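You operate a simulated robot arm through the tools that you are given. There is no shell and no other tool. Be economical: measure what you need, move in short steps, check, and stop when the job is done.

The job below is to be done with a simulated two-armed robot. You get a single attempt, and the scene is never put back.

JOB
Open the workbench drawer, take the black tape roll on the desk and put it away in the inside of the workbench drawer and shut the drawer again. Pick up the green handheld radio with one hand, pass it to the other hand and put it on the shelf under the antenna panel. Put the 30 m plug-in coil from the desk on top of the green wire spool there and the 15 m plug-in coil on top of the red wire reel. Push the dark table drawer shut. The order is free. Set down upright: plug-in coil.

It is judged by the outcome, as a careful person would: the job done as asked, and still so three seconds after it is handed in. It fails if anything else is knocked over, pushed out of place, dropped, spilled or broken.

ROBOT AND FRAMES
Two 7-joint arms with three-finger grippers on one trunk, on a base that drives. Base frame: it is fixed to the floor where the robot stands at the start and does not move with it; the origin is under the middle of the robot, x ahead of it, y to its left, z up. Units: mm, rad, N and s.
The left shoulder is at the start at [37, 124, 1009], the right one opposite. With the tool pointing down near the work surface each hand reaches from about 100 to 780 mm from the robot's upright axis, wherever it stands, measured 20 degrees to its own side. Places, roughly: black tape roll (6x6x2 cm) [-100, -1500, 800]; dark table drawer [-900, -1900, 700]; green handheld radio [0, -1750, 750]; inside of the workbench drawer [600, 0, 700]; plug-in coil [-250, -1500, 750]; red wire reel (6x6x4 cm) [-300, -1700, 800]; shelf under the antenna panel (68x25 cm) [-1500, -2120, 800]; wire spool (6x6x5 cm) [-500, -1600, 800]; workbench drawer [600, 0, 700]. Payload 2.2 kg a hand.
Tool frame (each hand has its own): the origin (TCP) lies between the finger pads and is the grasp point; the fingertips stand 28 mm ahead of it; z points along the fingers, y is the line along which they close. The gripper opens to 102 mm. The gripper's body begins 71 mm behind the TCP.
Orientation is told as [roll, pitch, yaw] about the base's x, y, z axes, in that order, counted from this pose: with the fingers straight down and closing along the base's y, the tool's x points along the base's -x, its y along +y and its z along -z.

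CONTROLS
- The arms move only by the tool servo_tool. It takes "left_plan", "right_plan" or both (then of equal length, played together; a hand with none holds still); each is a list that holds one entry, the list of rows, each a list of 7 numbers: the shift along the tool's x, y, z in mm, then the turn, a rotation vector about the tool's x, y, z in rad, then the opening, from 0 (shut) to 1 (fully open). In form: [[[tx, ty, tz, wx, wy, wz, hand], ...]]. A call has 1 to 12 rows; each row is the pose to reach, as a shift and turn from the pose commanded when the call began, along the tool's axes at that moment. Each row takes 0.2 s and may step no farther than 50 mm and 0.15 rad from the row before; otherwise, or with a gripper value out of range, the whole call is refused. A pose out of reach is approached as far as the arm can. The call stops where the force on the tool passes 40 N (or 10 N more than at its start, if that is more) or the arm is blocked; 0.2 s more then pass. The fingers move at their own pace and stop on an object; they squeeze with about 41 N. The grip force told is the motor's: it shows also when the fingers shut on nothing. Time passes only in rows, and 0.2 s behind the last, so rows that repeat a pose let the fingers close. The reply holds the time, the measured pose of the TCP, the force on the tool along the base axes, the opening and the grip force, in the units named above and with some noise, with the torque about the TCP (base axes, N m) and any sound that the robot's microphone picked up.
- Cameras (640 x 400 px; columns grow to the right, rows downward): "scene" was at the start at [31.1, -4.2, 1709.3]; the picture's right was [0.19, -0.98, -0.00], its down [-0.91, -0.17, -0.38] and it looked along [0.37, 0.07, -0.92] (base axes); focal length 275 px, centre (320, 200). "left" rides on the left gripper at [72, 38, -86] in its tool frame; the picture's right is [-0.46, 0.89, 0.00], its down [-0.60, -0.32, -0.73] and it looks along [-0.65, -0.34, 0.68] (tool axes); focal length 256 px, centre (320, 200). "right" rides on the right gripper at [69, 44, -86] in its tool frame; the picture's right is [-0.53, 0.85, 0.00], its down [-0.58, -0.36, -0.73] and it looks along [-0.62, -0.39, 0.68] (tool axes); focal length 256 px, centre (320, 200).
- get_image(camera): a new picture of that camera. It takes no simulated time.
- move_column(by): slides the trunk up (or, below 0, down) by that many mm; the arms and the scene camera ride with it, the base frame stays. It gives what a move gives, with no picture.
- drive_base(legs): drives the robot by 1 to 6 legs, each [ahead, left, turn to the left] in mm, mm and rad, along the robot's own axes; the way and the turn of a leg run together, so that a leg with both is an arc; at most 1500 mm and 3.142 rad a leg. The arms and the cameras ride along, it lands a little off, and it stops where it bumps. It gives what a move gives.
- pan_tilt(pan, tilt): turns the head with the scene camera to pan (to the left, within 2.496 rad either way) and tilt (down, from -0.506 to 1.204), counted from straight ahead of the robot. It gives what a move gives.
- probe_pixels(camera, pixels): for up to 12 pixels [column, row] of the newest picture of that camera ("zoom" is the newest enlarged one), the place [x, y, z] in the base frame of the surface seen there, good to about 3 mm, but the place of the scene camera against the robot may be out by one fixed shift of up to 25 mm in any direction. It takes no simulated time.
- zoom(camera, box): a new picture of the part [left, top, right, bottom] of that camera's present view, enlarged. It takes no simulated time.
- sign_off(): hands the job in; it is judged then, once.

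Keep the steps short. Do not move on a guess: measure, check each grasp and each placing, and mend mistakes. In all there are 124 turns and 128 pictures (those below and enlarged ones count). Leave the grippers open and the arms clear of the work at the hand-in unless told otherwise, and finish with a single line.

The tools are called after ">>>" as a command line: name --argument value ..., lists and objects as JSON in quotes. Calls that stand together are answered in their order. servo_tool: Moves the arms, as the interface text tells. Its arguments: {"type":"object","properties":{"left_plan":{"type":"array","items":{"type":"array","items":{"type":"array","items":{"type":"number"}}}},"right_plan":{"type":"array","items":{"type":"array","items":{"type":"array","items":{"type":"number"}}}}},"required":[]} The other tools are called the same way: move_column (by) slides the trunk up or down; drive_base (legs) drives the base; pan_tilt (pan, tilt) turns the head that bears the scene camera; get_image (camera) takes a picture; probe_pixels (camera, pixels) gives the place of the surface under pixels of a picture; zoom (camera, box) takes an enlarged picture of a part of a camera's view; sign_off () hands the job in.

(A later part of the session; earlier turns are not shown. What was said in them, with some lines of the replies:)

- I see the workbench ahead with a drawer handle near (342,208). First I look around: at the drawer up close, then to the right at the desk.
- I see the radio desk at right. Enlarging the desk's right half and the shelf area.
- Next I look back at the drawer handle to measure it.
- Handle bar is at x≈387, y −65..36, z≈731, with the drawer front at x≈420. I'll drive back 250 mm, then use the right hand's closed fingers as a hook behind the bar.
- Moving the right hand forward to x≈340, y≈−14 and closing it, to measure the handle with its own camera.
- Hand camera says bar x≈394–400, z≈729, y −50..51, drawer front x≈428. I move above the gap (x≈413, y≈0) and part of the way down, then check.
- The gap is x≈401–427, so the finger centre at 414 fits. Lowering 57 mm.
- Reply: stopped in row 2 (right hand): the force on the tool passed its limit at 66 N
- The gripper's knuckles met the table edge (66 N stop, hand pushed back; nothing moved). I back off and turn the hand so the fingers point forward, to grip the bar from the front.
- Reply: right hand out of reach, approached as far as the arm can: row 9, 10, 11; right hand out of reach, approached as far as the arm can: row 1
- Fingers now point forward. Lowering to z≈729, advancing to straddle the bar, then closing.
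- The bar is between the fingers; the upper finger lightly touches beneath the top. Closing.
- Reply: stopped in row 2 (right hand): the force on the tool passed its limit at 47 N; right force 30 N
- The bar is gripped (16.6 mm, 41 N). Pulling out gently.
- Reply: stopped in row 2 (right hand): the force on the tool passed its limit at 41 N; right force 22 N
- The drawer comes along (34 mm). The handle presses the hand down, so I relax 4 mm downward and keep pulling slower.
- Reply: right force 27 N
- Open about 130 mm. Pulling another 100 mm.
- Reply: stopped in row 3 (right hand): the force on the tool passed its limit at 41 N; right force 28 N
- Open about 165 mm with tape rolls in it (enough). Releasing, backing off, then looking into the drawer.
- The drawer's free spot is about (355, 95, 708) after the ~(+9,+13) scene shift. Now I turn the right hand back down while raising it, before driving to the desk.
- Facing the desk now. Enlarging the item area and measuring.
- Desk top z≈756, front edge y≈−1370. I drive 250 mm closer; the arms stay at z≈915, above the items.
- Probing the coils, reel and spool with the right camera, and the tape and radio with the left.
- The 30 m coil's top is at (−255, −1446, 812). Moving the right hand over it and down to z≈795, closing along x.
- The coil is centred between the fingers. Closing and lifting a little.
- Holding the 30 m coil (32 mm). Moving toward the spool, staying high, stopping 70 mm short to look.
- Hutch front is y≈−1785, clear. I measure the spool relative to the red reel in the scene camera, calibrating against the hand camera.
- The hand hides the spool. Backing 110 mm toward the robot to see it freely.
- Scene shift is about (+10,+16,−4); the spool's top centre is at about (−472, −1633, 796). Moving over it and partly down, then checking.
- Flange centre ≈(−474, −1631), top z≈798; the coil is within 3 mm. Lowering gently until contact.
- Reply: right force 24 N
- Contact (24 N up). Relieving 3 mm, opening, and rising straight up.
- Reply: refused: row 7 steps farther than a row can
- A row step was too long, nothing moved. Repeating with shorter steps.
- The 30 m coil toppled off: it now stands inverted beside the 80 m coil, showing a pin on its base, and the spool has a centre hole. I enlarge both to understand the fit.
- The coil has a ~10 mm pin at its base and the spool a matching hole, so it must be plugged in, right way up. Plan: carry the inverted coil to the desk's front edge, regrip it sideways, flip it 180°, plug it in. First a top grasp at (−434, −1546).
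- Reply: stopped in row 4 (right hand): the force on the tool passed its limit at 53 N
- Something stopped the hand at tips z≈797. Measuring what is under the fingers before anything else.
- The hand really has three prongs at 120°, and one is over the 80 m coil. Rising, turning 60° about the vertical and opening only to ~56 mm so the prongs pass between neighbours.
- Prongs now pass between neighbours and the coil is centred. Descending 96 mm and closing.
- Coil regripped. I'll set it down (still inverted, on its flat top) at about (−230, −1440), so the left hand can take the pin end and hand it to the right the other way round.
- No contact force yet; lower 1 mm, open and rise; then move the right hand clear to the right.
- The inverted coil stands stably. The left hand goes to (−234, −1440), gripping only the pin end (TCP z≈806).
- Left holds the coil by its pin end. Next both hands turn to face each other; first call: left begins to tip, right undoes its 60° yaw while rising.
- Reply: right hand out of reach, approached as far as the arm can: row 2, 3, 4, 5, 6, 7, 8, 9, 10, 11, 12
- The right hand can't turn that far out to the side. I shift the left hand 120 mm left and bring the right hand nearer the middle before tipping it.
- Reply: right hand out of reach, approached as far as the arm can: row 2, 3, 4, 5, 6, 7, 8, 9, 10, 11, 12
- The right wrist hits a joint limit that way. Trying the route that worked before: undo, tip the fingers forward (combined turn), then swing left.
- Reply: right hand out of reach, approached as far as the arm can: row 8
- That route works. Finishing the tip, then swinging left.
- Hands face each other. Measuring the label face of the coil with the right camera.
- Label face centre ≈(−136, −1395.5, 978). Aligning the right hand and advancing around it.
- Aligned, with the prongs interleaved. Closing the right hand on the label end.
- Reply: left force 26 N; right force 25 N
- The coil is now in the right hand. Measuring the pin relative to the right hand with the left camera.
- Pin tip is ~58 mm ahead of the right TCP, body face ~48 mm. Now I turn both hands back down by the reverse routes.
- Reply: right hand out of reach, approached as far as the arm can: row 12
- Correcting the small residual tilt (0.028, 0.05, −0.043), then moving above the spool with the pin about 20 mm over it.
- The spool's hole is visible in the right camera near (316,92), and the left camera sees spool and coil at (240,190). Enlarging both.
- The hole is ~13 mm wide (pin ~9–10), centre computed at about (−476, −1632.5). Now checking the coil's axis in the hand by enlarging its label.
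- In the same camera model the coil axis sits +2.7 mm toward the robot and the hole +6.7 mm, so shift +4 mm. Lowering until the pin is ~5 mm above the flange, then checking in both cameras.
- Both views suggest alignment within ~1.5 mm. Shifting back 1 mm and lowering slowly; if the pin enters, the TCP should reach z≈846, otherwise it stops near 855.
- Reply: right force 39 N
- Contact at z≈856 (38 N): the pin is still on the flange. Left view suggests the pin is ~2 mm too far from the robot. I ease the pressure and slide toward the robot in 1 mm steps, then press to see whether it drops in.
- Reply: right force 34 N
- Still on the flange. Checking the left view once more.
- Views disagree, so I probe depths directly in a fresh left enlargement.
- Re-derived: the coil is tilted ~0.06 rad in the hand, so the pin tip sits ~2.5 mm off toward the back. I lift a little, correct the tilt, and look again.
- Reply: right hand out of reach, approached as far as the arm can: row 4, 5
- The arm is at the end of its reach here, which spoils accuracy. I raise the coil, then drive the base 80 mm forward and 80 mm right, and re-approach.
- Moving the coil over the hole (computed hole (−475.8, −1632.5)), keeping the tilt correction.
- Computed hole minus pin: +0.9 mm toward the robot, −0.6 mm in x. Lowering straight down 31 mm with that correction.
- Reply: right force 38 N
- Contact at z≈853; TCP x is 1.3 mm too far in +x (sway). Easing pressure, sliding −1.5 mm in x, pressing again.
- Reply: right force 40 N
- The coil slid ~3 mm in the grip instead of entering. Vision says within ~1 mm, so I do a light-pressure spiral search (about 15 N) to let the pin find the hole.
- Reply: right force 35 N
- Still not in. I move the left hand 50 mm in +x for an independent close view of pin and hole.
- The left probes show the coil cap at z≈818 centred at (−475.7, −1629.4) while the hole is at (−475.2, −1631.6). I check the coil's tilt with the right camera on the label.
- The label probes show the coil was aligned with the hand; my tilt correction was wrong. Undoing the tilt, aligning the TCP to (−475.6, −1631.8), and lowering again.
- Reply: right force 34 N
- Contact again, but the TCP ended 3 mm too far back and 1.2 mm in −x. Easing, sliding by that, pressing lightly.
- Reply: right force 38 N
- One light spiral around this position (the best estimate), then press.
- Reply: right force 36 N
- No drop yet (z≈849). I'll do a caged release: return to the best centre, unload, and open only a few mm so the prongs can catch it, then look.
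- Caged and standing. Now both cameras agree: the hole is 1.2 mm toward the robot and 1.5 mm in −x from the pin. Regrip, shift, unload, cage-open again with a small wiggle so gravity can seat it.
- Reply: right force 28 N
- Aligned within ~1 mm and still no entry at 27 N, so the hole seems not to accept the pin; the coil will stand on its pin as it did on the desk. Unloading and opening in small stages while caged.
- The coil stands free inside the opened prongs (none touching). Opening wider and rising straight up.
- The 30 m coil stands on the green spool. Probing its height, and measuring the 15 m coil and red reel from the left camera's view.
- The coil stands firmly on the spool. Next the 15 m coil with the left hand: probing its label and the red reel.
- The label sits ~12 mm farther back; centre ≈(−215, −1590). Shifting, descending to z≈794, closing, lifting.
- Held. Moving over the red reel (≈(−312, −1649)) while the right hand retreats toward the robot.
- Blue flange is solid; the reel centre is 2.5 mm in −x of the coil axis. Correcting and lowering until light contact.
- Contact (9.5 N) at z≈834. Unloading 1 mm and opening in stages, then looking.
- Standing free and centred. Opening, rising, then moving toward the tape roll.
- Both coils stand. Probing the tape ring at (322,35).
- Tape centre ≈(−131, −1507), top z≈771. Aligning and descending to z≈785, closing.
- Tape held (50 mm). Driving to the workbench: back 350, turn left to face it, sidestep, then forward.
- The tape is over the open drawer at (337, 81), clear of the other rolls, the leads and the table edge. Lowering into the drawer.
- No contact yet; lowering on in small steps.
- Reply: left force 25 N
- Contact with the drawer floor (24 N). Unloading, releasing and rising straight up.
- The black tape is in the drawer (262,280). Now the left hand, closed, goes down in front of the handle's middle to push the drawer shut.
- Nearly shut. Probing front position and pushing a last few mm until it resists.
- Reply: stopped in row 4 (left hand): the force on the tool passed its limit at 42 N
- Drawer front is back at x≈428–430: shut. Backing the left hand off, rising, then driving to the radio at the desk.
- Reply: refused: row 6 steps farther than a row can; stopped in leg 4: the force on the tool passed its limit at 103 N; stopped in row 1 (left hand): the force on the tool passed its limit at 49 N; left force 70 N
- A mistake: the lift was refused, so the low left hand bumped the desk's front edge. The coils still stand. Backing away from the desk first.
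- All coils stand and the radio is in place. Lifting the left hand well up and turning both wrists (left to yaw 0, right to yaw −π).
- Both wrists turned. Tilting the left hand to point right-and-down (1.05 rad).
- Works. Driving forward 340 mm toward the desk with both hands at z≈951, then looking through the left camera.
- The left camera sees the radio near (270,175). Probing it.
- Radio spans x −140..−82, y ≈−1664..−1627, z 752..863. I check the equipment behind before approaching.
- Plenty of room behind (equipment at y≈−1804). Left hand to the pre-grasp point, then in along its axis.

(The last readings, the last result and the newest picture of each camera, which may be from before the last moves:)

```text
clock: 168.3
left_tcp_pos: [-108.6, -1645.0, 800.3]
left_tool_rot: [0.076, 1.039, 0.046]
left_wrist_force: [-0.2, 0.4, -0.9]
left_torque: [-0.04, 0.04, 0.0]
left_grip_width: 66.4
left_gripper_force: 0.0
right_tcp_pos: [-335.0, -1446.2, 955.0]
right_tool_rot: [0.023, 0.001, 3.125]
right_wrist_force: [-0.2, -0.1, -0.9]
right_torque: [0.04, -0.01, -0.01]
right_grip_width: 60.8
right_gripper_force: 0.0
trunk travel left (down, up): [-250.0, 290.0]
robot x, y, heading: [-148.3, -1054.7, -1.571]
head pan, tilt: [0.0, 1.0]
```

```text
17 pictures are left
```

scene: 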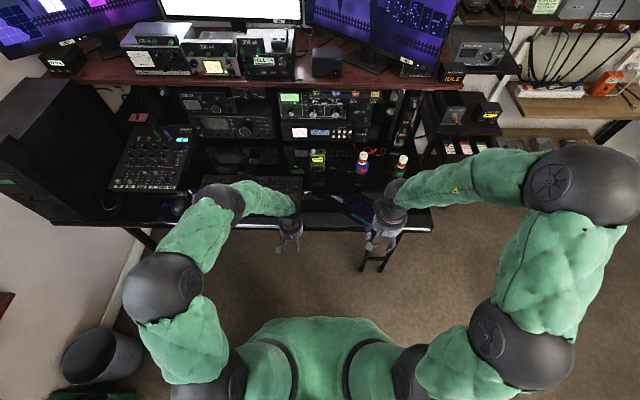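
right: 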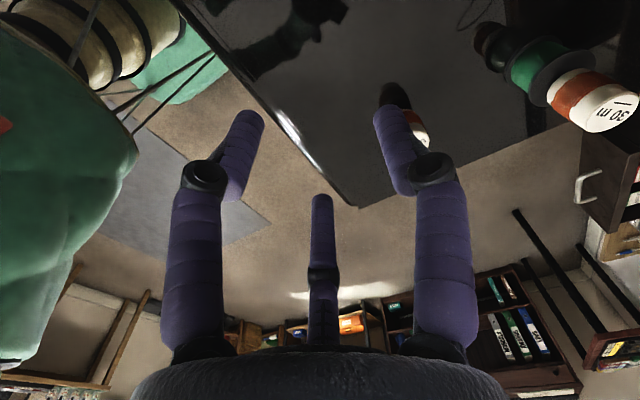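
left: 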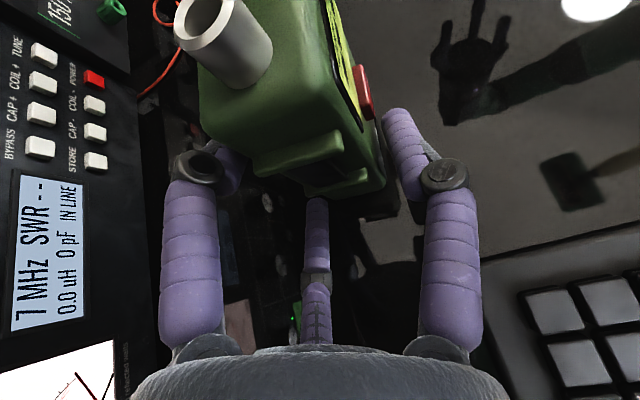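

The radio is centred between the prongs. Closing, then lifting straight up.

>>> servo_tool --left_plan '[[[0, 0, 0, 0, 0, 0, 0.4], [0, 0, 0, 0, 0, 0, 0.1], [0, 0, 0, 0, 0, 0, 0], [0, 0, 0, 0, 0, 0, 0], [9, 0, -5, 0, 0, 0, 0], [34, 1.6, -20, 0, 0, 0, 0], [69, 3, -40, 0, 0, 0, 0], [103, 5, -61, 0, 0, 0, 0], [138, 6, -81, 0, 0, 0, 0], [172, 8, -101, 0, 0, 0, 0]]]'

>>> get_image --camera "left"

```text
clock: 170.5
left_tcp_pos: [-107.5, -1644.1, 996.6]
left_tool_rot: [0.077, 1.038, 0.046]
left_wrist_force: [-0.5, 0.2, -3.1]
left_torque: [-0.07, -0.07, -0.01]
left_grip_width: 56.2
left_gripper_force: 41.3
right_tcp_pos: [-336.1, -1447.1, 954.5]
right_tool_rot: [0.022, 0.0, 3.126]
right_wrist_force: [0.1, 0.3, -0.6]
right_torque: [0.01, 0.01, -0.05]
right_grip_width: 60.9
right_gripper_force: 0.1
trunk travel left (down, up): [-250.0, 290.0]
robot x, y, heading: [-145.4, -1049.9, -1.566]
head pan, tilt: [0.0, 1.0]
```

```text
16 pictures are left
```

left: 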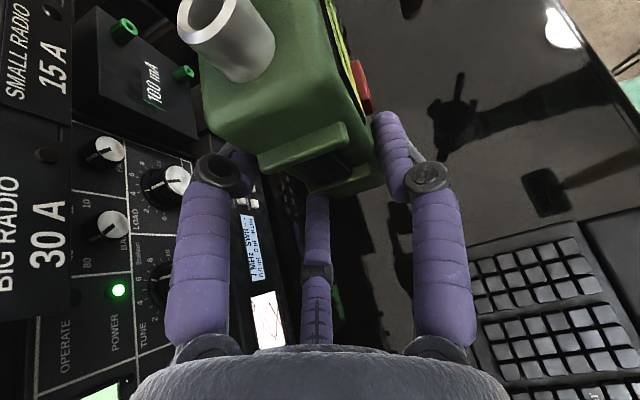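

Radio held by the left hand (56 mm, ~0.3 kg). Bringing it back toward the robot and lower, while the right hand rises.

>>> servo_tool --left_plan '[[[-17, 32, 11, 0, 0, 0, 0], [-35, 64, 22, 0, 0, 0, 0], [-52, 96, 33, 0, 0, 0, 0], [-69, 128, 44, 0, 0, 0, 0], [-86.6, 160, 54.8, 0, 0, 0, 0], [-86.6, 160, 54.8, 0, 0, 0, 0]]]' --right_plan '[[[0, 0, -40, 0, 0, 0, 0.75], [0, 0, -80, 0, 0, 0, 0.75], [0, 0, -115, 0, 0, 0, 0.75], [0, 0, -115, 0, 0, 0, 0.75], [0, 0, -115, 0, 0, 0, 0.75], [0, 0, -115, 0, 0, 0, 0.75]]]'

>>> get_image --camera "right"

```text
clock: 171.9
left_tcp_pos: [-107.8, -1479.4, 900.6]
left_tool_rot: [0.075, 1.039, 0.05]
left_wrist_force: [-1.0, 0.1, -2.4]
left_torque: [0.0, -0.09, -0.05]
left_grip_width: 56.0
left_gripper_force: 40.8
right_tcp_pos: [-336.3, -1445.6, 1067.6]
right_tool_rot: [0.019, 0.0, 3.125]
right_wrist_force: [0.1, 0.6, -0.9]
right_torque: [-0.01, 0.02, -0.01]
right_grip_width: 76.7
right_gripper_force: 0.1
trunk travel left (down, up): [-250.0, 290.0]
robot x, y, heading: [-149.8, -1049.7, -1.573]
head pan, tilt: [0.0, 1.0]
```

```text
15 pictures are left
```

right: 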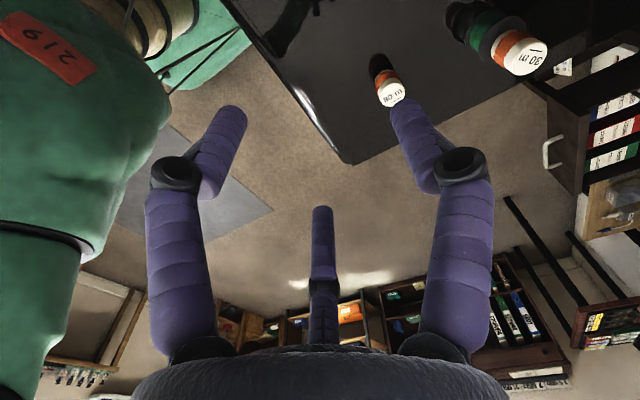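

Moving the right hand above the radio (x≈−119, y≈−1480) and checking from the scene camera.

>>> servo_tool --right_plan '[[[40, 6, -10, 0, 0, 0, 0.75], [80, 12, -20, 0, 0, 0, 0.75], [120, 18, -20, 0, 0, 0, 0.75], [160, 25, -20, 0, 0, 0, 0.75], [195, 31, -15, 0, 0, 0, 0.75], [217, 34, -10, 0, 0, 0, 0.75], [217, 34, 0, 0, 0, 0, 0.75]]]'

>>> zoom --camera "scene" --box '[220, 140, 420, 265]'

>>> get_image --camera "right"

```text
clock: 173.5
left_tcp_pos: [-106.9, -1479.5, 901.1]
left_tool_rot: [0.076, 1.039, 0.049]
left_wrist_force: [-0.1, -0.2, -2.1]
left_torque: [-0.01, -0.08, 0.0]
left_grip_width: 56.5
left_gripper_force: 40.8
right_tcp_pos: [-119.2, -1484.7, 1069.2]
right_tool_rot: [0.021, 0.001, 3.123]
right_wrist_force: [0.1, 0.0, -0.3]
right_torque: [0.01, -0.02, 0.02]
right_grip_width: 76.4
right_gripper_force: 0.1
trunk travel left (down, up): [-250.0, 290.0]
robot x, y, heading: [-147.8, -1057.0, -1.567]
head pan, tilt: [0.0, 1.0]
```

```text
3.20 times, centred on (320, 202) of scene
```

zoom: 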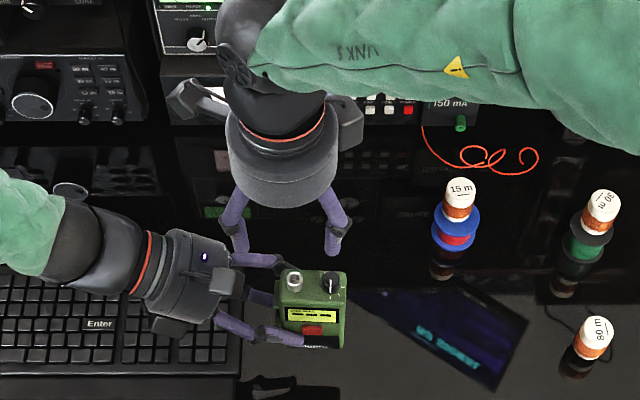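

```text
13 pictures are left
```

right: 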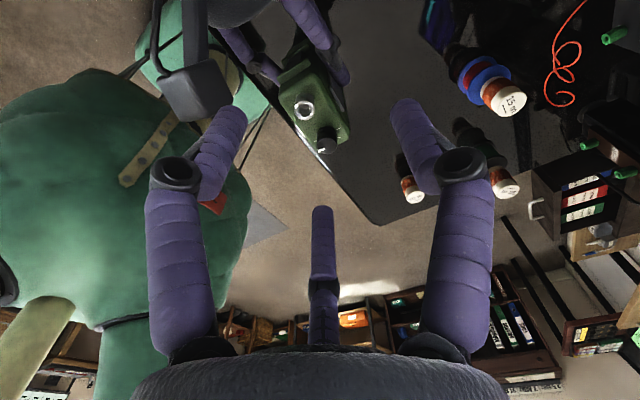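

The right camera now sees the radio's top at (315,115). Probing it.

>>> probe_pixels --camera "right" --pixels '[[305, 108], [327, 140], [290, 95], [345, 135], [318, 125], [285, 85], [335, 120], [310, 130]]'

```text
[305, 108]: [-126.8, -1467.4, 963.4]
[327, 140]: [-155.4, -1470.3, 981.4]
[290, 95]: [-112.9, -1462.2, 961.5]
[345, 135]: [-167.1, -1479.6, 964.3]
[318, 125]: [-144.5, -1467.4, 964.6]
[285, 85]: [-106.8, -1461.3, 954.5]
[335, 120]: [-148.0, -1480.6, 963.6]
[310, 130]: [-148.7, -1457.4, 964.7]
```

The radio is held nearer its left side; its top centre is about (−138, −1471, 964). Aligning the right hand and descending to z≈955, then closing.

>>> servo_tool --right_plan '[[[-19, -14, 0, 0, 0, 0, 0.75], [-19, -14, 35, 0, 0, 0, 0.75], [-19, -14, 70, 0, 0, 0, 0.75], [-19, -14, 95, 0, 0, 0, 0.75], [-19, -14, 115, 0, 0, 0, 0.75], [-19, -14, 115, 0, 0, 0, 0.5], [-19, -14, 115, 0, 0, 0, 0.2], [-19, -14, 115, 0, 0, 0, 0], [-19, -14, 115, 0, 0, 0, 0]]]'

>>> zoom --camera "scene" --box '[250, 170, 410, 270]'

```text
clock: 174.7
left_tcp_pos: [-101.2, -1483.8, 898.5]
left_tool_rot: [0.058, 1.021, 0.042]
left_wrist_force: [11.6, -5.7, -14.1]
left_torque: [-0.06, -0.1, -0.05]
left_grip_width: 55.9
left_gripper_force: 40.5
right_tcp_pos: [-143.1, -1470.0, 961.8]
right_tool_rot: [0.015, -0.01, 3.124]
right_wrist_force: [-12.2, 5.3, 12.1]
right_torque: [0.26, 0.37, 0.09]
right_grip_width: 94.8
right_gripper_force: 10.1
trunk travel left (down, up): [-250.0, 290.0]
robot x, y, heading: [-149.5, -1056.8, -1.565]
head pan, tilt: [0.0, 1.0]
stopped in row 5 (left hand): the force on the tool passed its limit at 53 N (the readings are from after the stop); the commanded pose is now the measured one
```

```text
4.00 times, centred on (330, 220) of scene
```

zoom: 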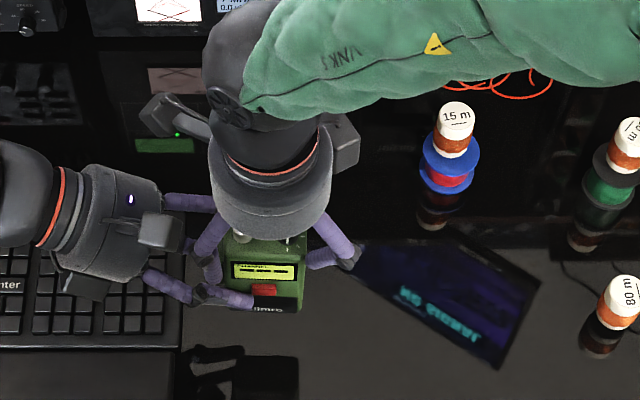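

The right prongs touch the left ones. Raising the right hand 10 mm and closing there, with the left hand holding still.

>>> servo_tool --right_plan '[[[0, 0, -5, 0, 0, 0, 0.85], [-1, 0, -10, 0, 0, 0, 0.85], [-2, 0, -10, 0, 0, 0, 0.6], [-2, 0, -10, 0, 0, 0, 0.3], [-2, 0, -10, 0, 0, 0, 0], [-2, 0, -10, 0, 0, 0, 0], [-2, 0, -10, 0, 0, 0, 0]]]'

>>> zoom --camera "scene" --box '[250, 170, 410, 270]'

```text
clock: 175.8
left_tcp_pos: [-97.2, -1488.7, 895.0]
left_tool_rot: [0.04, 1.007, 0.039]
left_wrist_force: [12.2, -13.1, -26.5]
left_torque: [0.05, -1.21, -0.3]
left_grip_width: 56.1
left_gripper_force: 41.1
right_tcp_pos: [-147.3, -1468.9, 972.1]
right_tool_rot: [0.01, -0.019, 3.128]
right_wrist_force: [-13.1, 12.8, 23.4]
right_torque: [0.39, 0.87, 0.7]
right_grip_width: 58.5
right_gripper_force: 41.3
trunk travel left (down, up): [-250.0, 290.0]
robot x, y, heading: [-146.7, -1049.5, -1.572]
head pan, tilt: [0.0, 1.0]
stopped in row 5 (left hand): the force on the tool passed its limit at 48 N (the readings are from after the stop); the commanded pose is now the measured one
```

```text
4.00 times, centred on (330, 220) of scene
```

zoom: 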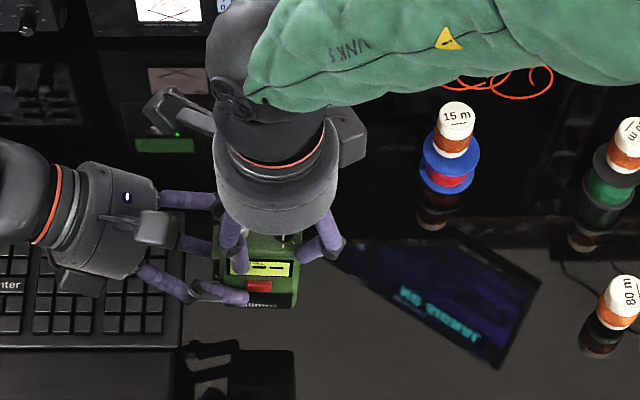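

Right hand now grips the radio too (58.5 mm, 41 N). Opening the left hand slowly to hand it over.

>>> servo_tool --left_plan '[[[0, 0, 0, 0, 0, 0, 0.58], [0, 0, 0, 0, 0, 0, 0.62], [0, 0, 0, 0, 0, 0, 0.68], [0, 0, 0, 0, 0, 0, 0.72], [0, 0, -15, 0, 0, 0, 0.72], [0, 0, -40, 0, 0, 0, 0.72], [0, 0, -75, 0, 0, 0, 0.72], [0, 0, -110, 0, 0, 0, 0.72]]]'

>>> zoom --camera "scene" --box '[250, 170, 410, 270]'

```text
clock: 177.6
left_tcp_pos: [-6.6, -1486.0, 955.0]
left_tool_rot: [0.051, 1.017, 0.039]
left_wrist_force: [-0.6, 0.5, 0.3]
left_torque: [0.02, -0.01, 0.04]
left_grip_width: 73.4
left_gripper_force: 0.0
right_tcp_pos: [-145.5, -1469.6, 970.2]
right_tool_rot: [0.013, -0.017, 3.125]
right_wrist_force: [-0.2, 0.0, 0.3]
right_torque: [0.06, 0.06, 0.0]
right_grip_width: 47.1
right_gripper_force: 41.4
trunk travel left (down, up): [-250.0, 290.0]
robot x, y, heading: [-147.9, -1049.9, -1.567]
head pan, tilt: [0.0, 1.0]
heard: click
```

```text
4.00 times, centred on (330, 220) of scene
```

zoom: 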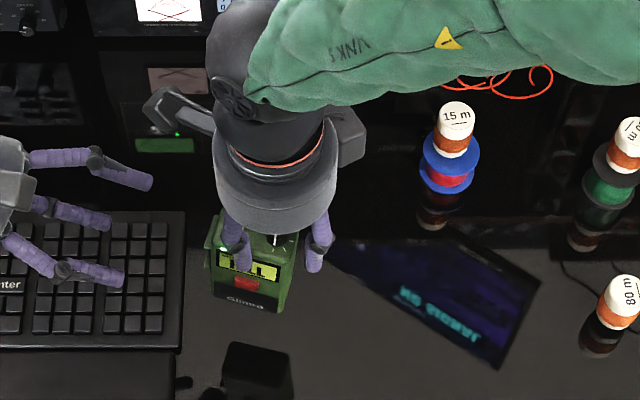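

Radio passed to the right hand. Now lifting it, retracting the left hand, then backing off and driving sideways toward the shelf, and looking.

>>> servo_tool --right_plan '[[[0, 0, -20, 0, 0, 0, 0], [0, 0, -40, 0, 0, 0, 0], [0, 0, -60, 0, 0, 0, 0], [0, 0, -70, 0, 0, 0, 0], [0, 0, -70, 0, 0, 0, 0]]]' --left_plan '[[[10, 35, 0, 0, 0, 0, 0.5], [20, 70, 0, 0, 0, 0, 0.3], [30, 105, 0, 0, 0, 0, 0], [30, 140, 0, 0, 0, 0, 0], [30, 175, 0, 0, 0, 0, 0]]]'

>>> drive_base --legs '[[-250, 0, 0], [0, -1250, 0], [250, 0, 0]]'

>>> pan_tilt --pan 0.0 --tilt 0.75

>>> get_image --camera "scene"

```text
clock: 178.8
left_tcp_pos: [-21.3, -1313.8, 985.4]
left_tool_rot: [0.046, 1.015, 0.036]
left_wrist_force: [-1.0, 0.3, 0.1]
left_torque: [0.01, -0.01, 0.02]
left_grip_width: 2.3
left_gripper_force: 31.9
right_tcp_pos: [-144.1, -1466.7, 1041.2]
right_tool_rot: [0.013, -0.016, 3.126]
right_wrist_force: [-0.1, 0.6, -3.1]
right_torque: [0.06, 0.08, -0.03]
right_grip_width: 47.1
right_gripper_force: 40.9
trunk travel left (down, up): [-250.0, 290.0]
robot x, y, heading: [-148.0, -1050.4, -1.57]
head pan, tilt: [0.0, 1.0]
```

```text
clock: 188.0
left_tcp_pos: [-1267.5, -1316.9, 984.1]
left_tool_rot: [0.052, 1.014, 0.051]
left_wrist_force: [0.3, 0.5, -1.1]
left_torque: [0.02, -0.03, -0.03]
left_grip_width: 2.1
left_gripper_force: 31.4
right_tcp_pos: [-1387.7, -1471.7, 1039.9]
right_tool_rot: [0.013, -0.017, 3.136]
right_wrist_force: [0.3, -0.6, -2.6]
right_torque: [0.04, 0.05, 0.02]
right_grip_width: 46.3
right_gripper_force: 40.5
trunk travel left (down, up): [-250.0, 290.0]
robot x, y, heading: [-1394.9, -1052.0, -1.561]
head pan, tilt: [0.0, 1.0]
```

```text
clock: 188.8
left_tcp_pos: [-1268.1, -1316.5, 984.9]
left_tool_rot: [0.047, 1.015, 0.048]
left_wrist_force: [0.5, 0.6, -0.4]
left_torque: [0.04, 0.02, -0.03]
left_grip_width: 2.4
left_gripper_force: 31.6
right_tcp_pos: [-1388.2, -1471.1, 1040.0]
right_tool_rot: [0.012, -0.016, 3.134]
right_wrist_force: [-0.1, 0.1, -2.6]
right_torque: [0.02, 0.07, -0.02]
right_grip_width: 46.2
right_gripper_force: 40.5
trunk travel left (down, up): [-250.0, 290.0]
robot x, y, heading: [-1396.0, -1055.3, -1.561]
head pan, tilt: [0.0, 0.75]
```

```text
9 pictures are left
```

scene: 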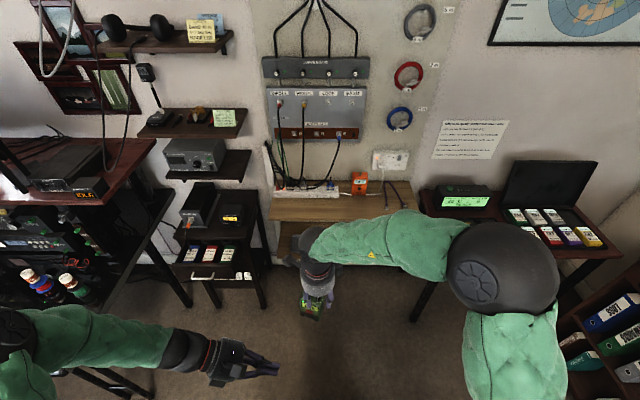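

The radio is held (−2.6 N). Probing the shelf's free front area and the dark drawer.

>>> probe_pixels --camera "scene" --pixels '[[290, 205], [285, 219], [275, 190], [340, 205], [310, 192], [200, 278], [230, 276], [208, 270], [200, 262], [212, 232], [312, 305], [262, 245]]'

>>> zoom --camera "scene" --box '[160, 160, 360, 320]'

```text
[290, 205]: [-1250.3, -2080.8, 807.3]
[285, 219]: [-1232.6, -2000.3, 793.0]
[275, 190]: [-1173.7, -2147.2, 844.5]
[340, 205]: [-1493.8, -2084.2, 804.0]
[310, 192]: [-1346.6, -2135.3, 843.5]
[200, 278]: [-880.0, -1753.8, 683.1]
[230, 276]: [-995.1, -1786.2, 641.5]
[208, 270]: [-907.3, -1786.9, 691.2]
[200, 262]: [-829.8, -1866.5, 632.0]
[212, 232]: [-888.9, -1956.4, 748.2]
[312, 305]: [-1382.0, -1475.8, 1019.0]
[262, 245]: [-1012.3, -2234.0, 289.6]
```

```text
2.50 times, centred on (260, 240) of scene
```

zoom: 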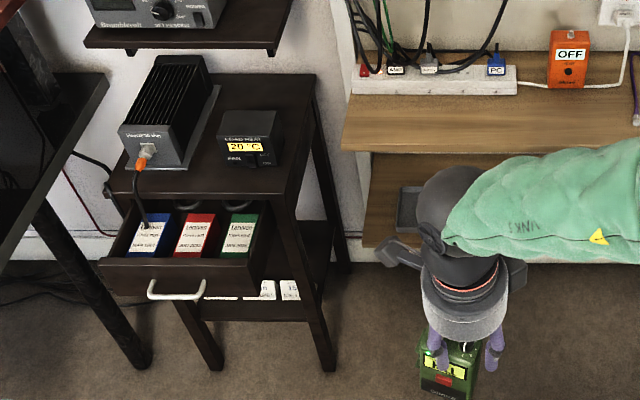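

Shelf top z≈801, free strip y≈−2000..−2110. Driving 574 mm ahead so the radio is over it at y≈−2045, then lowering most of the way and looking.

>>> drive_base --legs '[[574, 0, -0.01]]'

>>> servo_tool --right_plan '[[[0, 0, 30, 0, 0, 0, 0], [0, 0, 60, 0, 0, 0, 0], [0, 0, 85, 0, 0, 0, 0], [0, 0, 97, 0, 0, 0, 0], [0, 0, 97, 0, 0, 0, 0]]]'

>>> pan_tilt --pan 0.0 --tilt 1.0

>>> get_image --camera "scene"

```text
clock: 192.0
left_tcp_pos: [-1271.1, -1888.2, 984.4]
left_tool_rot: [0.048, 1.015, 0.031]
left_wrist_force: [0.3, -0.7, -0.1]
left_torque: [0.05, 0.01, -0.01]
left_grip_width: 2.3
left_gripper_force: 31.5
right_tcp_pos: [-1395.9, -2040.7, 1040.7]
right_tool_rot: [0.012, -0.017, 3.117]
right_wrist_force: [-0.8, 0.0, -2.8]
right_torque: [0.04, 0.06, 0.02]
right_grip_width: 46.3
right_gripper_force: 41.6
trunk travel left (down, up): [-250.0, 290.0]
robot x, y, heading: [-1395.5, -1626.7, -1.581]
head pan, tilt: [0.0, 0.75]
```

```text
clock: 193.2
left_tcp_pos: [-1271.3, -1887.6, 985.0]
left_tool_rot: [0.048, 1.015, 0.027]
left_wrist_force: [-0.6, 0.3, 0.7]
left_torque: [-0.02, 0.02, -0.03]
left_grip_width: 2.1
left_gripper_force: 31.0
right_tcp_pos: [-1395.5, -2041.6, 944.5]
right_tool_rot: [0.012, -0.015, 3.117]
right_wrist_force: [0.3, 0.1, -3.8]
right_torque: [0.01, 0.07, 0.0]
right_grip_width: 45.9
right_gripper_force: 40.7
trunk travel left (down, up): [-250.0, 290.0]
robot x, y, heading: [-1394.9, -1621.9, -1.576]
head pan, tilt: [0.0, 0.75]
```

```text
clock: 194.0
left_tcp_pos: [-1271.7, -1888.2, 985.4]
left_tool_rot: [0.047, 1.015, 0.029]
left_wrist_force: [0.2, 0.1, 0.5]
left_torque: [-0.01, 0.01, 0.02]
left_grip_width: 2.1
left_gripper_force: 31.6
right_tcp_pos: [-1395.5, -2041.4, 943.4]
right_tool_rot: [0.011, -0.016, 3.117]
right_wrist_force: [-0.4, 0.4, -2.3]
right_torque: [0.03, 0.03, -0.01]
right_grip_width: 45.9
right_gripper_force: 41.4
trunk travel left (down, up): [-250.0, 290.0]
robot x, y, heading: [-1395.4, -1626.5, -1.577]
head pan, tilt: [0.0, 1.0]
```

```text
7 pictures are left
```

scene: 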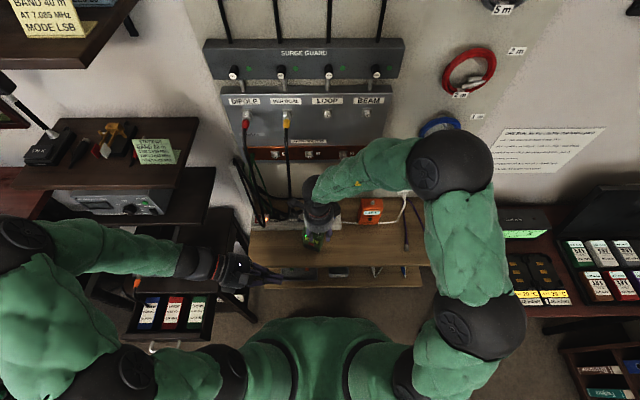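

The radio is over the free middle of the shelf. Lowering slowly until contact.

>>> servo_tool --right_plan '[[[0, 0, 4, 0, 0, 0, 0], [0, 0, 7, 0, 0, 0, 0], [0, 0, 9, 0, 0, 0, 0], [0, 0, 11, 0, 0, 0, 0], [0, 0, 13, 0, 0, 0, 0], [0, 0, 15, 0, 0, 0, 0], [0, 0, 17, 0, 0, 0, 0], [0, 0, 19, 0, 0, 0, 0]]]'

>>> zoom --camera "scene" --box '[260, 170, 400, 280]'

```text
clock: 195.8
left_tcp_pos: [-1271.7, -1886.4, 985.4]
left_tool_rot: [0.048, 1.015, 0.029]
left_wrist_force: [-0.5, -0.8, -0.4]
left_torque: [-0.01, -0.01, 0.02]
left_grip_width: 2.4
left_gripper_force: 31.5
right_tcp_pos: [-1395.7, -2043.4, 927.3]
right_tool_rot: [0.02, -0.01, 3.115]
right_wrist_force: [6.1, -10.3, 33.6]
right_torque: [-0.6, -0.68, -0.08]
right_grip_width: 45.8
right_gripper_force: 40.7
trunk travel left (down, up): [-250.0, 290.0]
robot x, y, heading: [-1396.7, -1624.2, -1.576]
head pan, tilt: [0.0, 1.0]
```

```text
3.64 times, centred on (330, 225) of scene
```

zoom: 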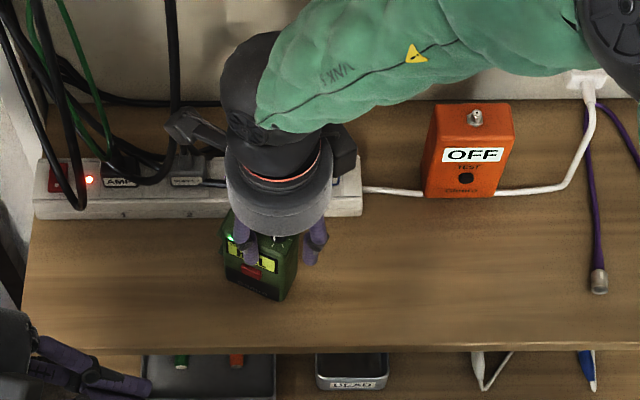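

Contact (33 N) at the expected height. Unloading slightly, opening in stages and rising; then a look.

>>> servo_tool --right_plan '[[[0, 0, -2.5, 0, 0, 0, 0], [0, 0, -2.5, 0, 0, 0, 0.48], [0, 0, -2.5, 0, 0, 0, 0.52], [0, 0, -2.5, 0, 0, 0, 0.58], [0, 0, -2.5, 0, 0, 0, 0.66], [0, 0, -2.5, 0, 0, 0, 0.72], [0, 0, -10, 0, 0, 0, 0.72], [0, 0, -35, 0, 0, 0, 0.72], [0, 0, -75, 0, 0, 0, 0.72], [0, 0, -115, 0, 0, 0, 0.72], [0, -40, -125, 0, 0, 0, 0.72], [0, -85, -125, 0, 0, 0, 0.72]]]'

>>> zoom --camera "scene" --box '[120, 170, 400, 345]'

```text
clock: 198.4
left_tcp_pos: [-1271.7, -1886.3, 984.7]
left_tool_rot: [0.048, 1.017, 0.031]
left_wrist_force: [0.0, -0.1, -0.7]
left_torque: [-0.03, 0.0, 0.01]
left_grip_width: 2.3
left_gripper_force: 31.6
right_tcp_pos: [-1393.2, -1954.5, 1049.1]
right_tool_rot: [0.015, -0.015, 3.117]
right_wrist_force: [0.2, 0.2, -0.8]
right_torque: [-0.07, -0.03, 0.0]
right_grip_width: 73.2
right_gripper_force: 0.0
trunk travel left (down, up): [-250.0, 290.0]
robot x, y, heading: [-1393.7, -1626.9, -1.575]
head pan, tilt: [0.0, 1.0]
```

```text
2.29 times, centred on (260, 258) of scene
```

zoom: 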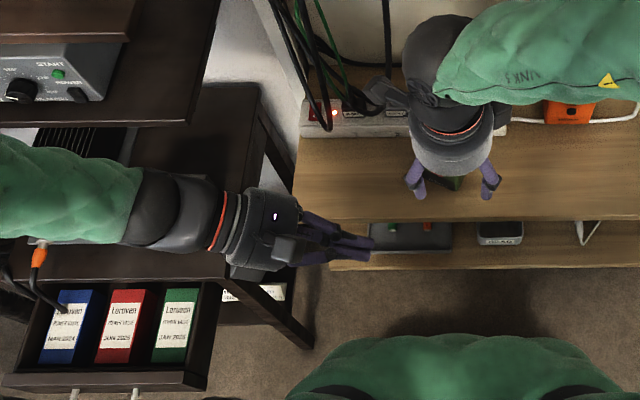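

The radio is on the shelf. Now for the dark drawer: right hand back and up, reposition so the left hand (closed) is in front of the drawer, lower the trunk.

>>> servo_tool --right_plan '[[[0, -40, -20, 0, 0, 0, 0.72], [0, -80, -40, 0, 0, 0, 0.72], [0, -110, -60, 0, 0, 0, 0.72]]]'

>>> drive_base --legs '[[-205, 0, 0], [0, 370, 0]]'

>>> move_column --by -245

>>> get_image --camera "scene"

```text
clock: 199.2
left_tcp_pos: [-1272.2, -1887.3, 984.9]
left_tool_rot: [0.045, 1.014, 0.029]
left_wrist_force: [0.0, 0.4, -0.5]
left_torque: [0.0, 0.0, 0.05]
left_grip_width: 2.4
left_gripper_force: 31.3
right_tcp_pos: [-1390.6, -1845.0, 1107.2]
right_tool_rot: [0.012, -0.016, 3.115]
right_wrist_force: [0.1, 0.7, -0.4]
right_torque: [-0.02, -0.03, 0.0]
right_grip_width: 73.3
right_gripper_force: 0.1
trunk travel left (down, up): [-250.0, 290.0]
robot x, y, heading: [-1395.7, -1623.0, -1.58]
head pan, tilt: [0.0, 1.0]
```

```text
clock: 202.8
left_tcp_pos: [-898.2, -1685.1, 984.8]
left_tool_rot: [0.048, 1.016, 0.033]
left_wrist_force: [-0.4, 0.8, -0.4]
left_torque: [0.0, 0.02, 0.02]
left_grip_width: 2.0
left_gripper_force: 31.6
right_tcp_pos: [-1017.5, -1642.6, 1106.9]
right_tool_rot: [0.012, -0.016, 3.121]
right_wrist_force: [0.2, 0.0, -0.4]
right_torque: [-0.02, 0.01, 0.01]
right_grip_width: 73.2
right_gripper_force: 0.1
trunk travel left (down, up): [-250.0, 290.0]
robot x, y, heading: [-1027.1, -1421.8, -1.577]
head pan, tilt: [0.0, 1.0]
```

```text
clock: 205.3
left_tcp_pos: [-899.0, -1685.8, 739.9]
left_tool_rot: [0.046, 1.016, 0.033]
left_wrist_force: [-0.2, 0.1, 0.2]
left_torque: [-0.02, 0.01, 0.01]
left_grip_width: 1.9
left_gripper_force: 31.6
right_tcp_pos: [-1018.0, -1643.0, 863.5]
right_tool_rot: [0.013, -0.015, 3.119]
right_wrist_force: [-0.3, -0.2, 0.5]
right_torque: [-0.01, 0.01, 0.03]
right_grip_width: 73.7
right_gripper_force: 0.0
trunk travel left (down, up): [-5.0, 535.0]
robot x, y, heading: [-1023.1, -1426.2, -1.573]
head pan, tilt: [0.0, 1.0]
```

```text
4 pictures are left
```

scene: 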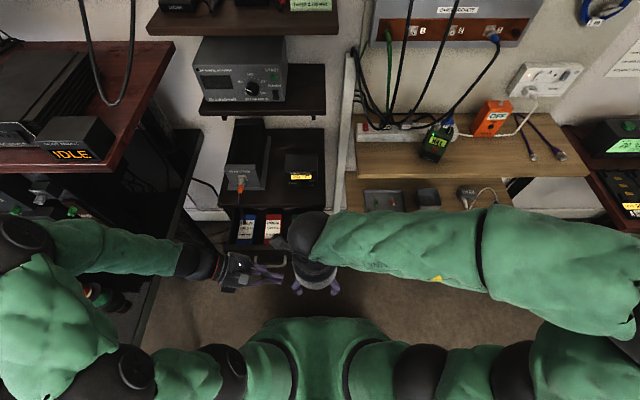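

The radio stands on the shelf (435,140). Left hand: back 20 mm, lower 80 mm, then push the drawer front steadily in −y until it resists.

>>> servo_tool --left_plan '[[[0, 20, 0, 0, 0, 0, 0], [-35, 20, 20, 0, 0, 0, 0], [-69, 18, 40, 0, 0, 0, 0], [-69, 0, 40, 0, 0, 0, 0], [-69, -20, 40, 0, 0, 0, 0], [-69, -40, 40, 0, 0, 0, 0], [-69, -60, 40, 0, 0, 0, 0], [-69, -80, 40, 0, 0, 0, 0], [-69, -100, 40, 0, 0, 0, 0], [-69, -120, 40, 0, 0, 0, 0], [-69, -140, 40, 0, 0, 0, 0], [-69, -155, 40, 0, 0, 0, 0]]]'

>>> zoom --camera "scene" --box '[190, 110, 390, 300]'

>>> probe_pixels --camera "zoom" --pixels '[[210, 225], [240, 225], [180, 225], [210, 240], [290, 225], [330, 240]]'

```text
clock: 207.9
left_tcp_pos: [-898.8, -1838.7, 656.4]
left_tool_rot: [0.048, 1.016, 0.033]
left_wrist_force: [0.1, 0.8, -0.4]
left_torque: [0.0, -0.01, 0.01]
left_grip_width: 1.8
left_gripper_force: 31.5
right_tcp_pos: [-1017.0, -1642.0, 863.1]
right_tool_rot: [0.012, -0.016, 3.119]
right_wrist_force: [0.2, 0.3, -0.2]
right_torque: [0.01, 0.02, -0.02]
right_grip_width: 73.2
right_gripper_force: 0.1
trunk travel left (down, up): [-5.0, 535.0]
robot x, y, heading: [-1025.1, -1423.4, -1.576]
head pan, tilt: [0.0, 1.0]
```

```text
2.11 times, centred on (290, 205) of scene
```

zoom: 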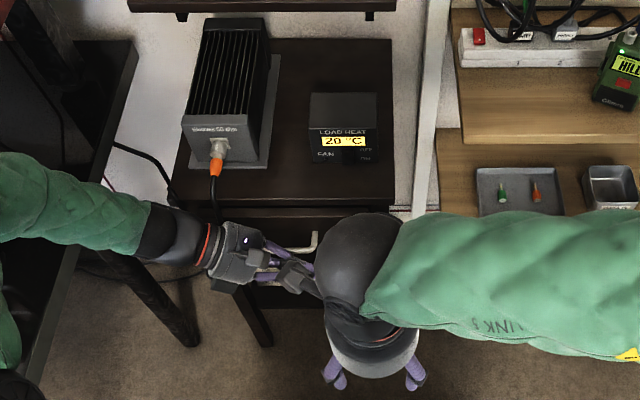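

```text
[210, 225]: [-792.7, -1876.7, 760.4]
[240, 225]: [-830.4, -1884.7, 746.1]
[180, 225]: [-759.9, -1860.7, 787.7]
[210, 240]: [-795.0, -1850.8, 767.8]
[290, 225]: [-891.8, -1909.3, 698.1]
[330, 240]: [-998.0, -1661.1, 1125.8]
```

Almost shut. Pushing on slowly until it firmly resists.

>>> servo_tool --left_plan '[[[0, -5, 0, 0, 0, 0, 0], [0, -10, 0, 0, 0, 0, 0], [0, -15, 0, 0, 0, 0, 0], [0, -20, 0, 0, 0, 0, 0], [0, -25, 0, 0, 0, 0, 0], [0, -30, 0, 0, 0, 0, 0], [0, -35, 0, 0, 0, 0, 0], [0, -40, 0, 0, 0, 0, 0]]]'

>>> servo_tool --left_plan '[[[0, 20, 0, 0, 0, 0, 0], [0, 60, 0, 0, 0, 0, 0.3], [0, 100, 0, 0, 0, 0, 0.6], [0, 140, 0, 0, 0, 0, 0.9]]]' --right_plan '[[[0, 0, 0, 0, 0, 0, 0.8], [0, 0, 0, 0, 0, 0, 0.9], [0, 0, 0, 0, 0, 0, 0.9], [0, 0, 0, 0, 0, 0, 0.9]]]'

>>> drive_base --legs '[[-250, 0, 0]]'

>>> pan_tilt --pan 0.15 --tilt 0.6

>>> get_image --camera "scene"

```text
clock: 209.6
left_tcp_pos: [-897.6, -1866.7, 654.0]
left_tool_rot: [0.067, 1.019, 0.045]
left_wrist_force: [1.0, 9.1, 3.5]
left_torque: [-0.74, -0.18, 1.09]
left_grip_width: 2.1
left_gripper_force: 31.4
right_tcp_pos: [-1016.2, -1639.9, 862.6]
right_tool_rot: [0.015, -0.014, 3.121]
right_wrist_force: [0.3, -0.8, 1.0]
right_torque: [0.0, -0.02, -0.01]
right_grip_width: 73.4
right_gripper_force: 0.0
trunk travel left (down, up): [-5.0, 535.0]
robot x, y, heading: [-1025.5, -1420.3, -1.572]
head pan, tilt: [0.0, 1.0]
stopped in row 8 (left hand): the force on the tool passed its limit at 46 N (the readings are from after the stop); the commanded pose is now the measured one
```

```text
clock: 210.6
left_tcp_pos: [-898.8, -1730.8, 659.2]
left_tool_rot: [0.064, 1.016, 0.043]
left_wrist_force: [0.5, 0.4, 0.9]
left_torque: [0.0, -0.01, -0.04]
left_grip_width: 92.1
left_gripper_force: 0.1
right_tcp_pos: [-1016.8, -1641.0, 862.0]
right_tool_rot: [0.012, -0.014, 3.121]
right_wrist_force: [0.0, 0.3, -0.3]
right_torque: [0.03, -0.02, 0.03]
right_grip_width: 91.8
right_gripper_force: 0.2
trunk travel left (down, up): [-5.0, 535.0]
robot x, y, heading: [-1024.2, -1421.4, -1.574]
head pan, tilt: [0.0, 1.0]
```

```text
clock: 212.4
left_tcp_pos: [-896.8, -1481.1, 657.3]
left_tool_rot: [0.064, 1.019, 0.045]
left_wrist_force: [0.1, 0.7, -0.6]
left_torque: [-0.03, -0.03, 0.01]
left_grip_width: 91.9
left_gripper_force: 0.0
right_tcp_pos: [-1016.3, -1392.0, 863.1]
right_tool_rot: [0.011, -0.017, 3.125]
right_wrist_force: [-0.1, 0.4, -0.8]
right_torque: [-0.04, -0.01, 0.02]
right_grip_width: 91.8
right_gripper_force: 0.1
trunk travel left (down, up): [-5.0, 535.0]
robot x, y, heading: [-1024.1, -1174.9, -1.574]
head pan, tilt: [0.0, 1.0]
```

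```text
clock: 213.3
left_tcp_pos: [-897.4, -1480.6, 659.0]
left_tool_rot: [0.066, 1.02, 0.044]
left_wrist_force: [-0.9, 0.1, -0.1]
left_torque: [0.0, -0.01, -0.01]
left_grip_width: 91.6
left_gripper_force: 0.1
right_tcp_pos: [-1015.0, -1392.2, 862.5]
right_tool_rot: [0.011, -0.016, 3.124]
right_wrist_force: [0.1, -0.5, -0.4]
right_torque: [-0.01, -0.02, 0.01]
right_grip_width: 91.6
right_gripper_force: 0.0
trunk travel left (down, up): [-5.0, 535.0]
robot x, y, heading: [-1023.8, -1171.1, -1.575]
head pan, tilt: [0.15, 0.6]
```

```text
2 pictures are left
```

scene: 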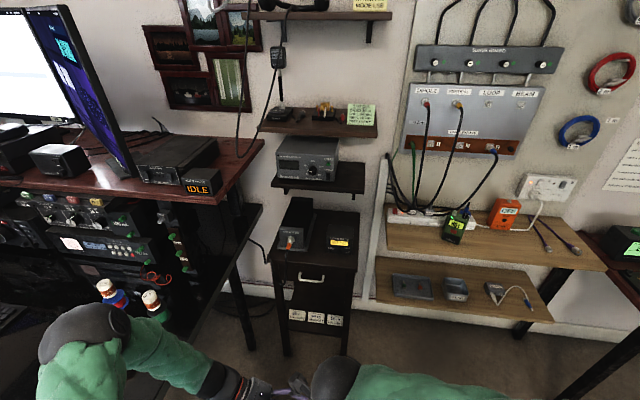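

The drawer resisted and sits flush in the last picture. The radio is on the shelf, both coils are still on their reels, and the grippers are open and clear, so I hand in.

>>> sign_off

```text
The job is handed in.
```

All the steps are done, but two things went wrong on the way: the 30 m coil fell off the spool onto the desk before I reset it, and it now rests on its pin on the green spool rather than plugged in; the left hand also bumped the desk's front edge once.
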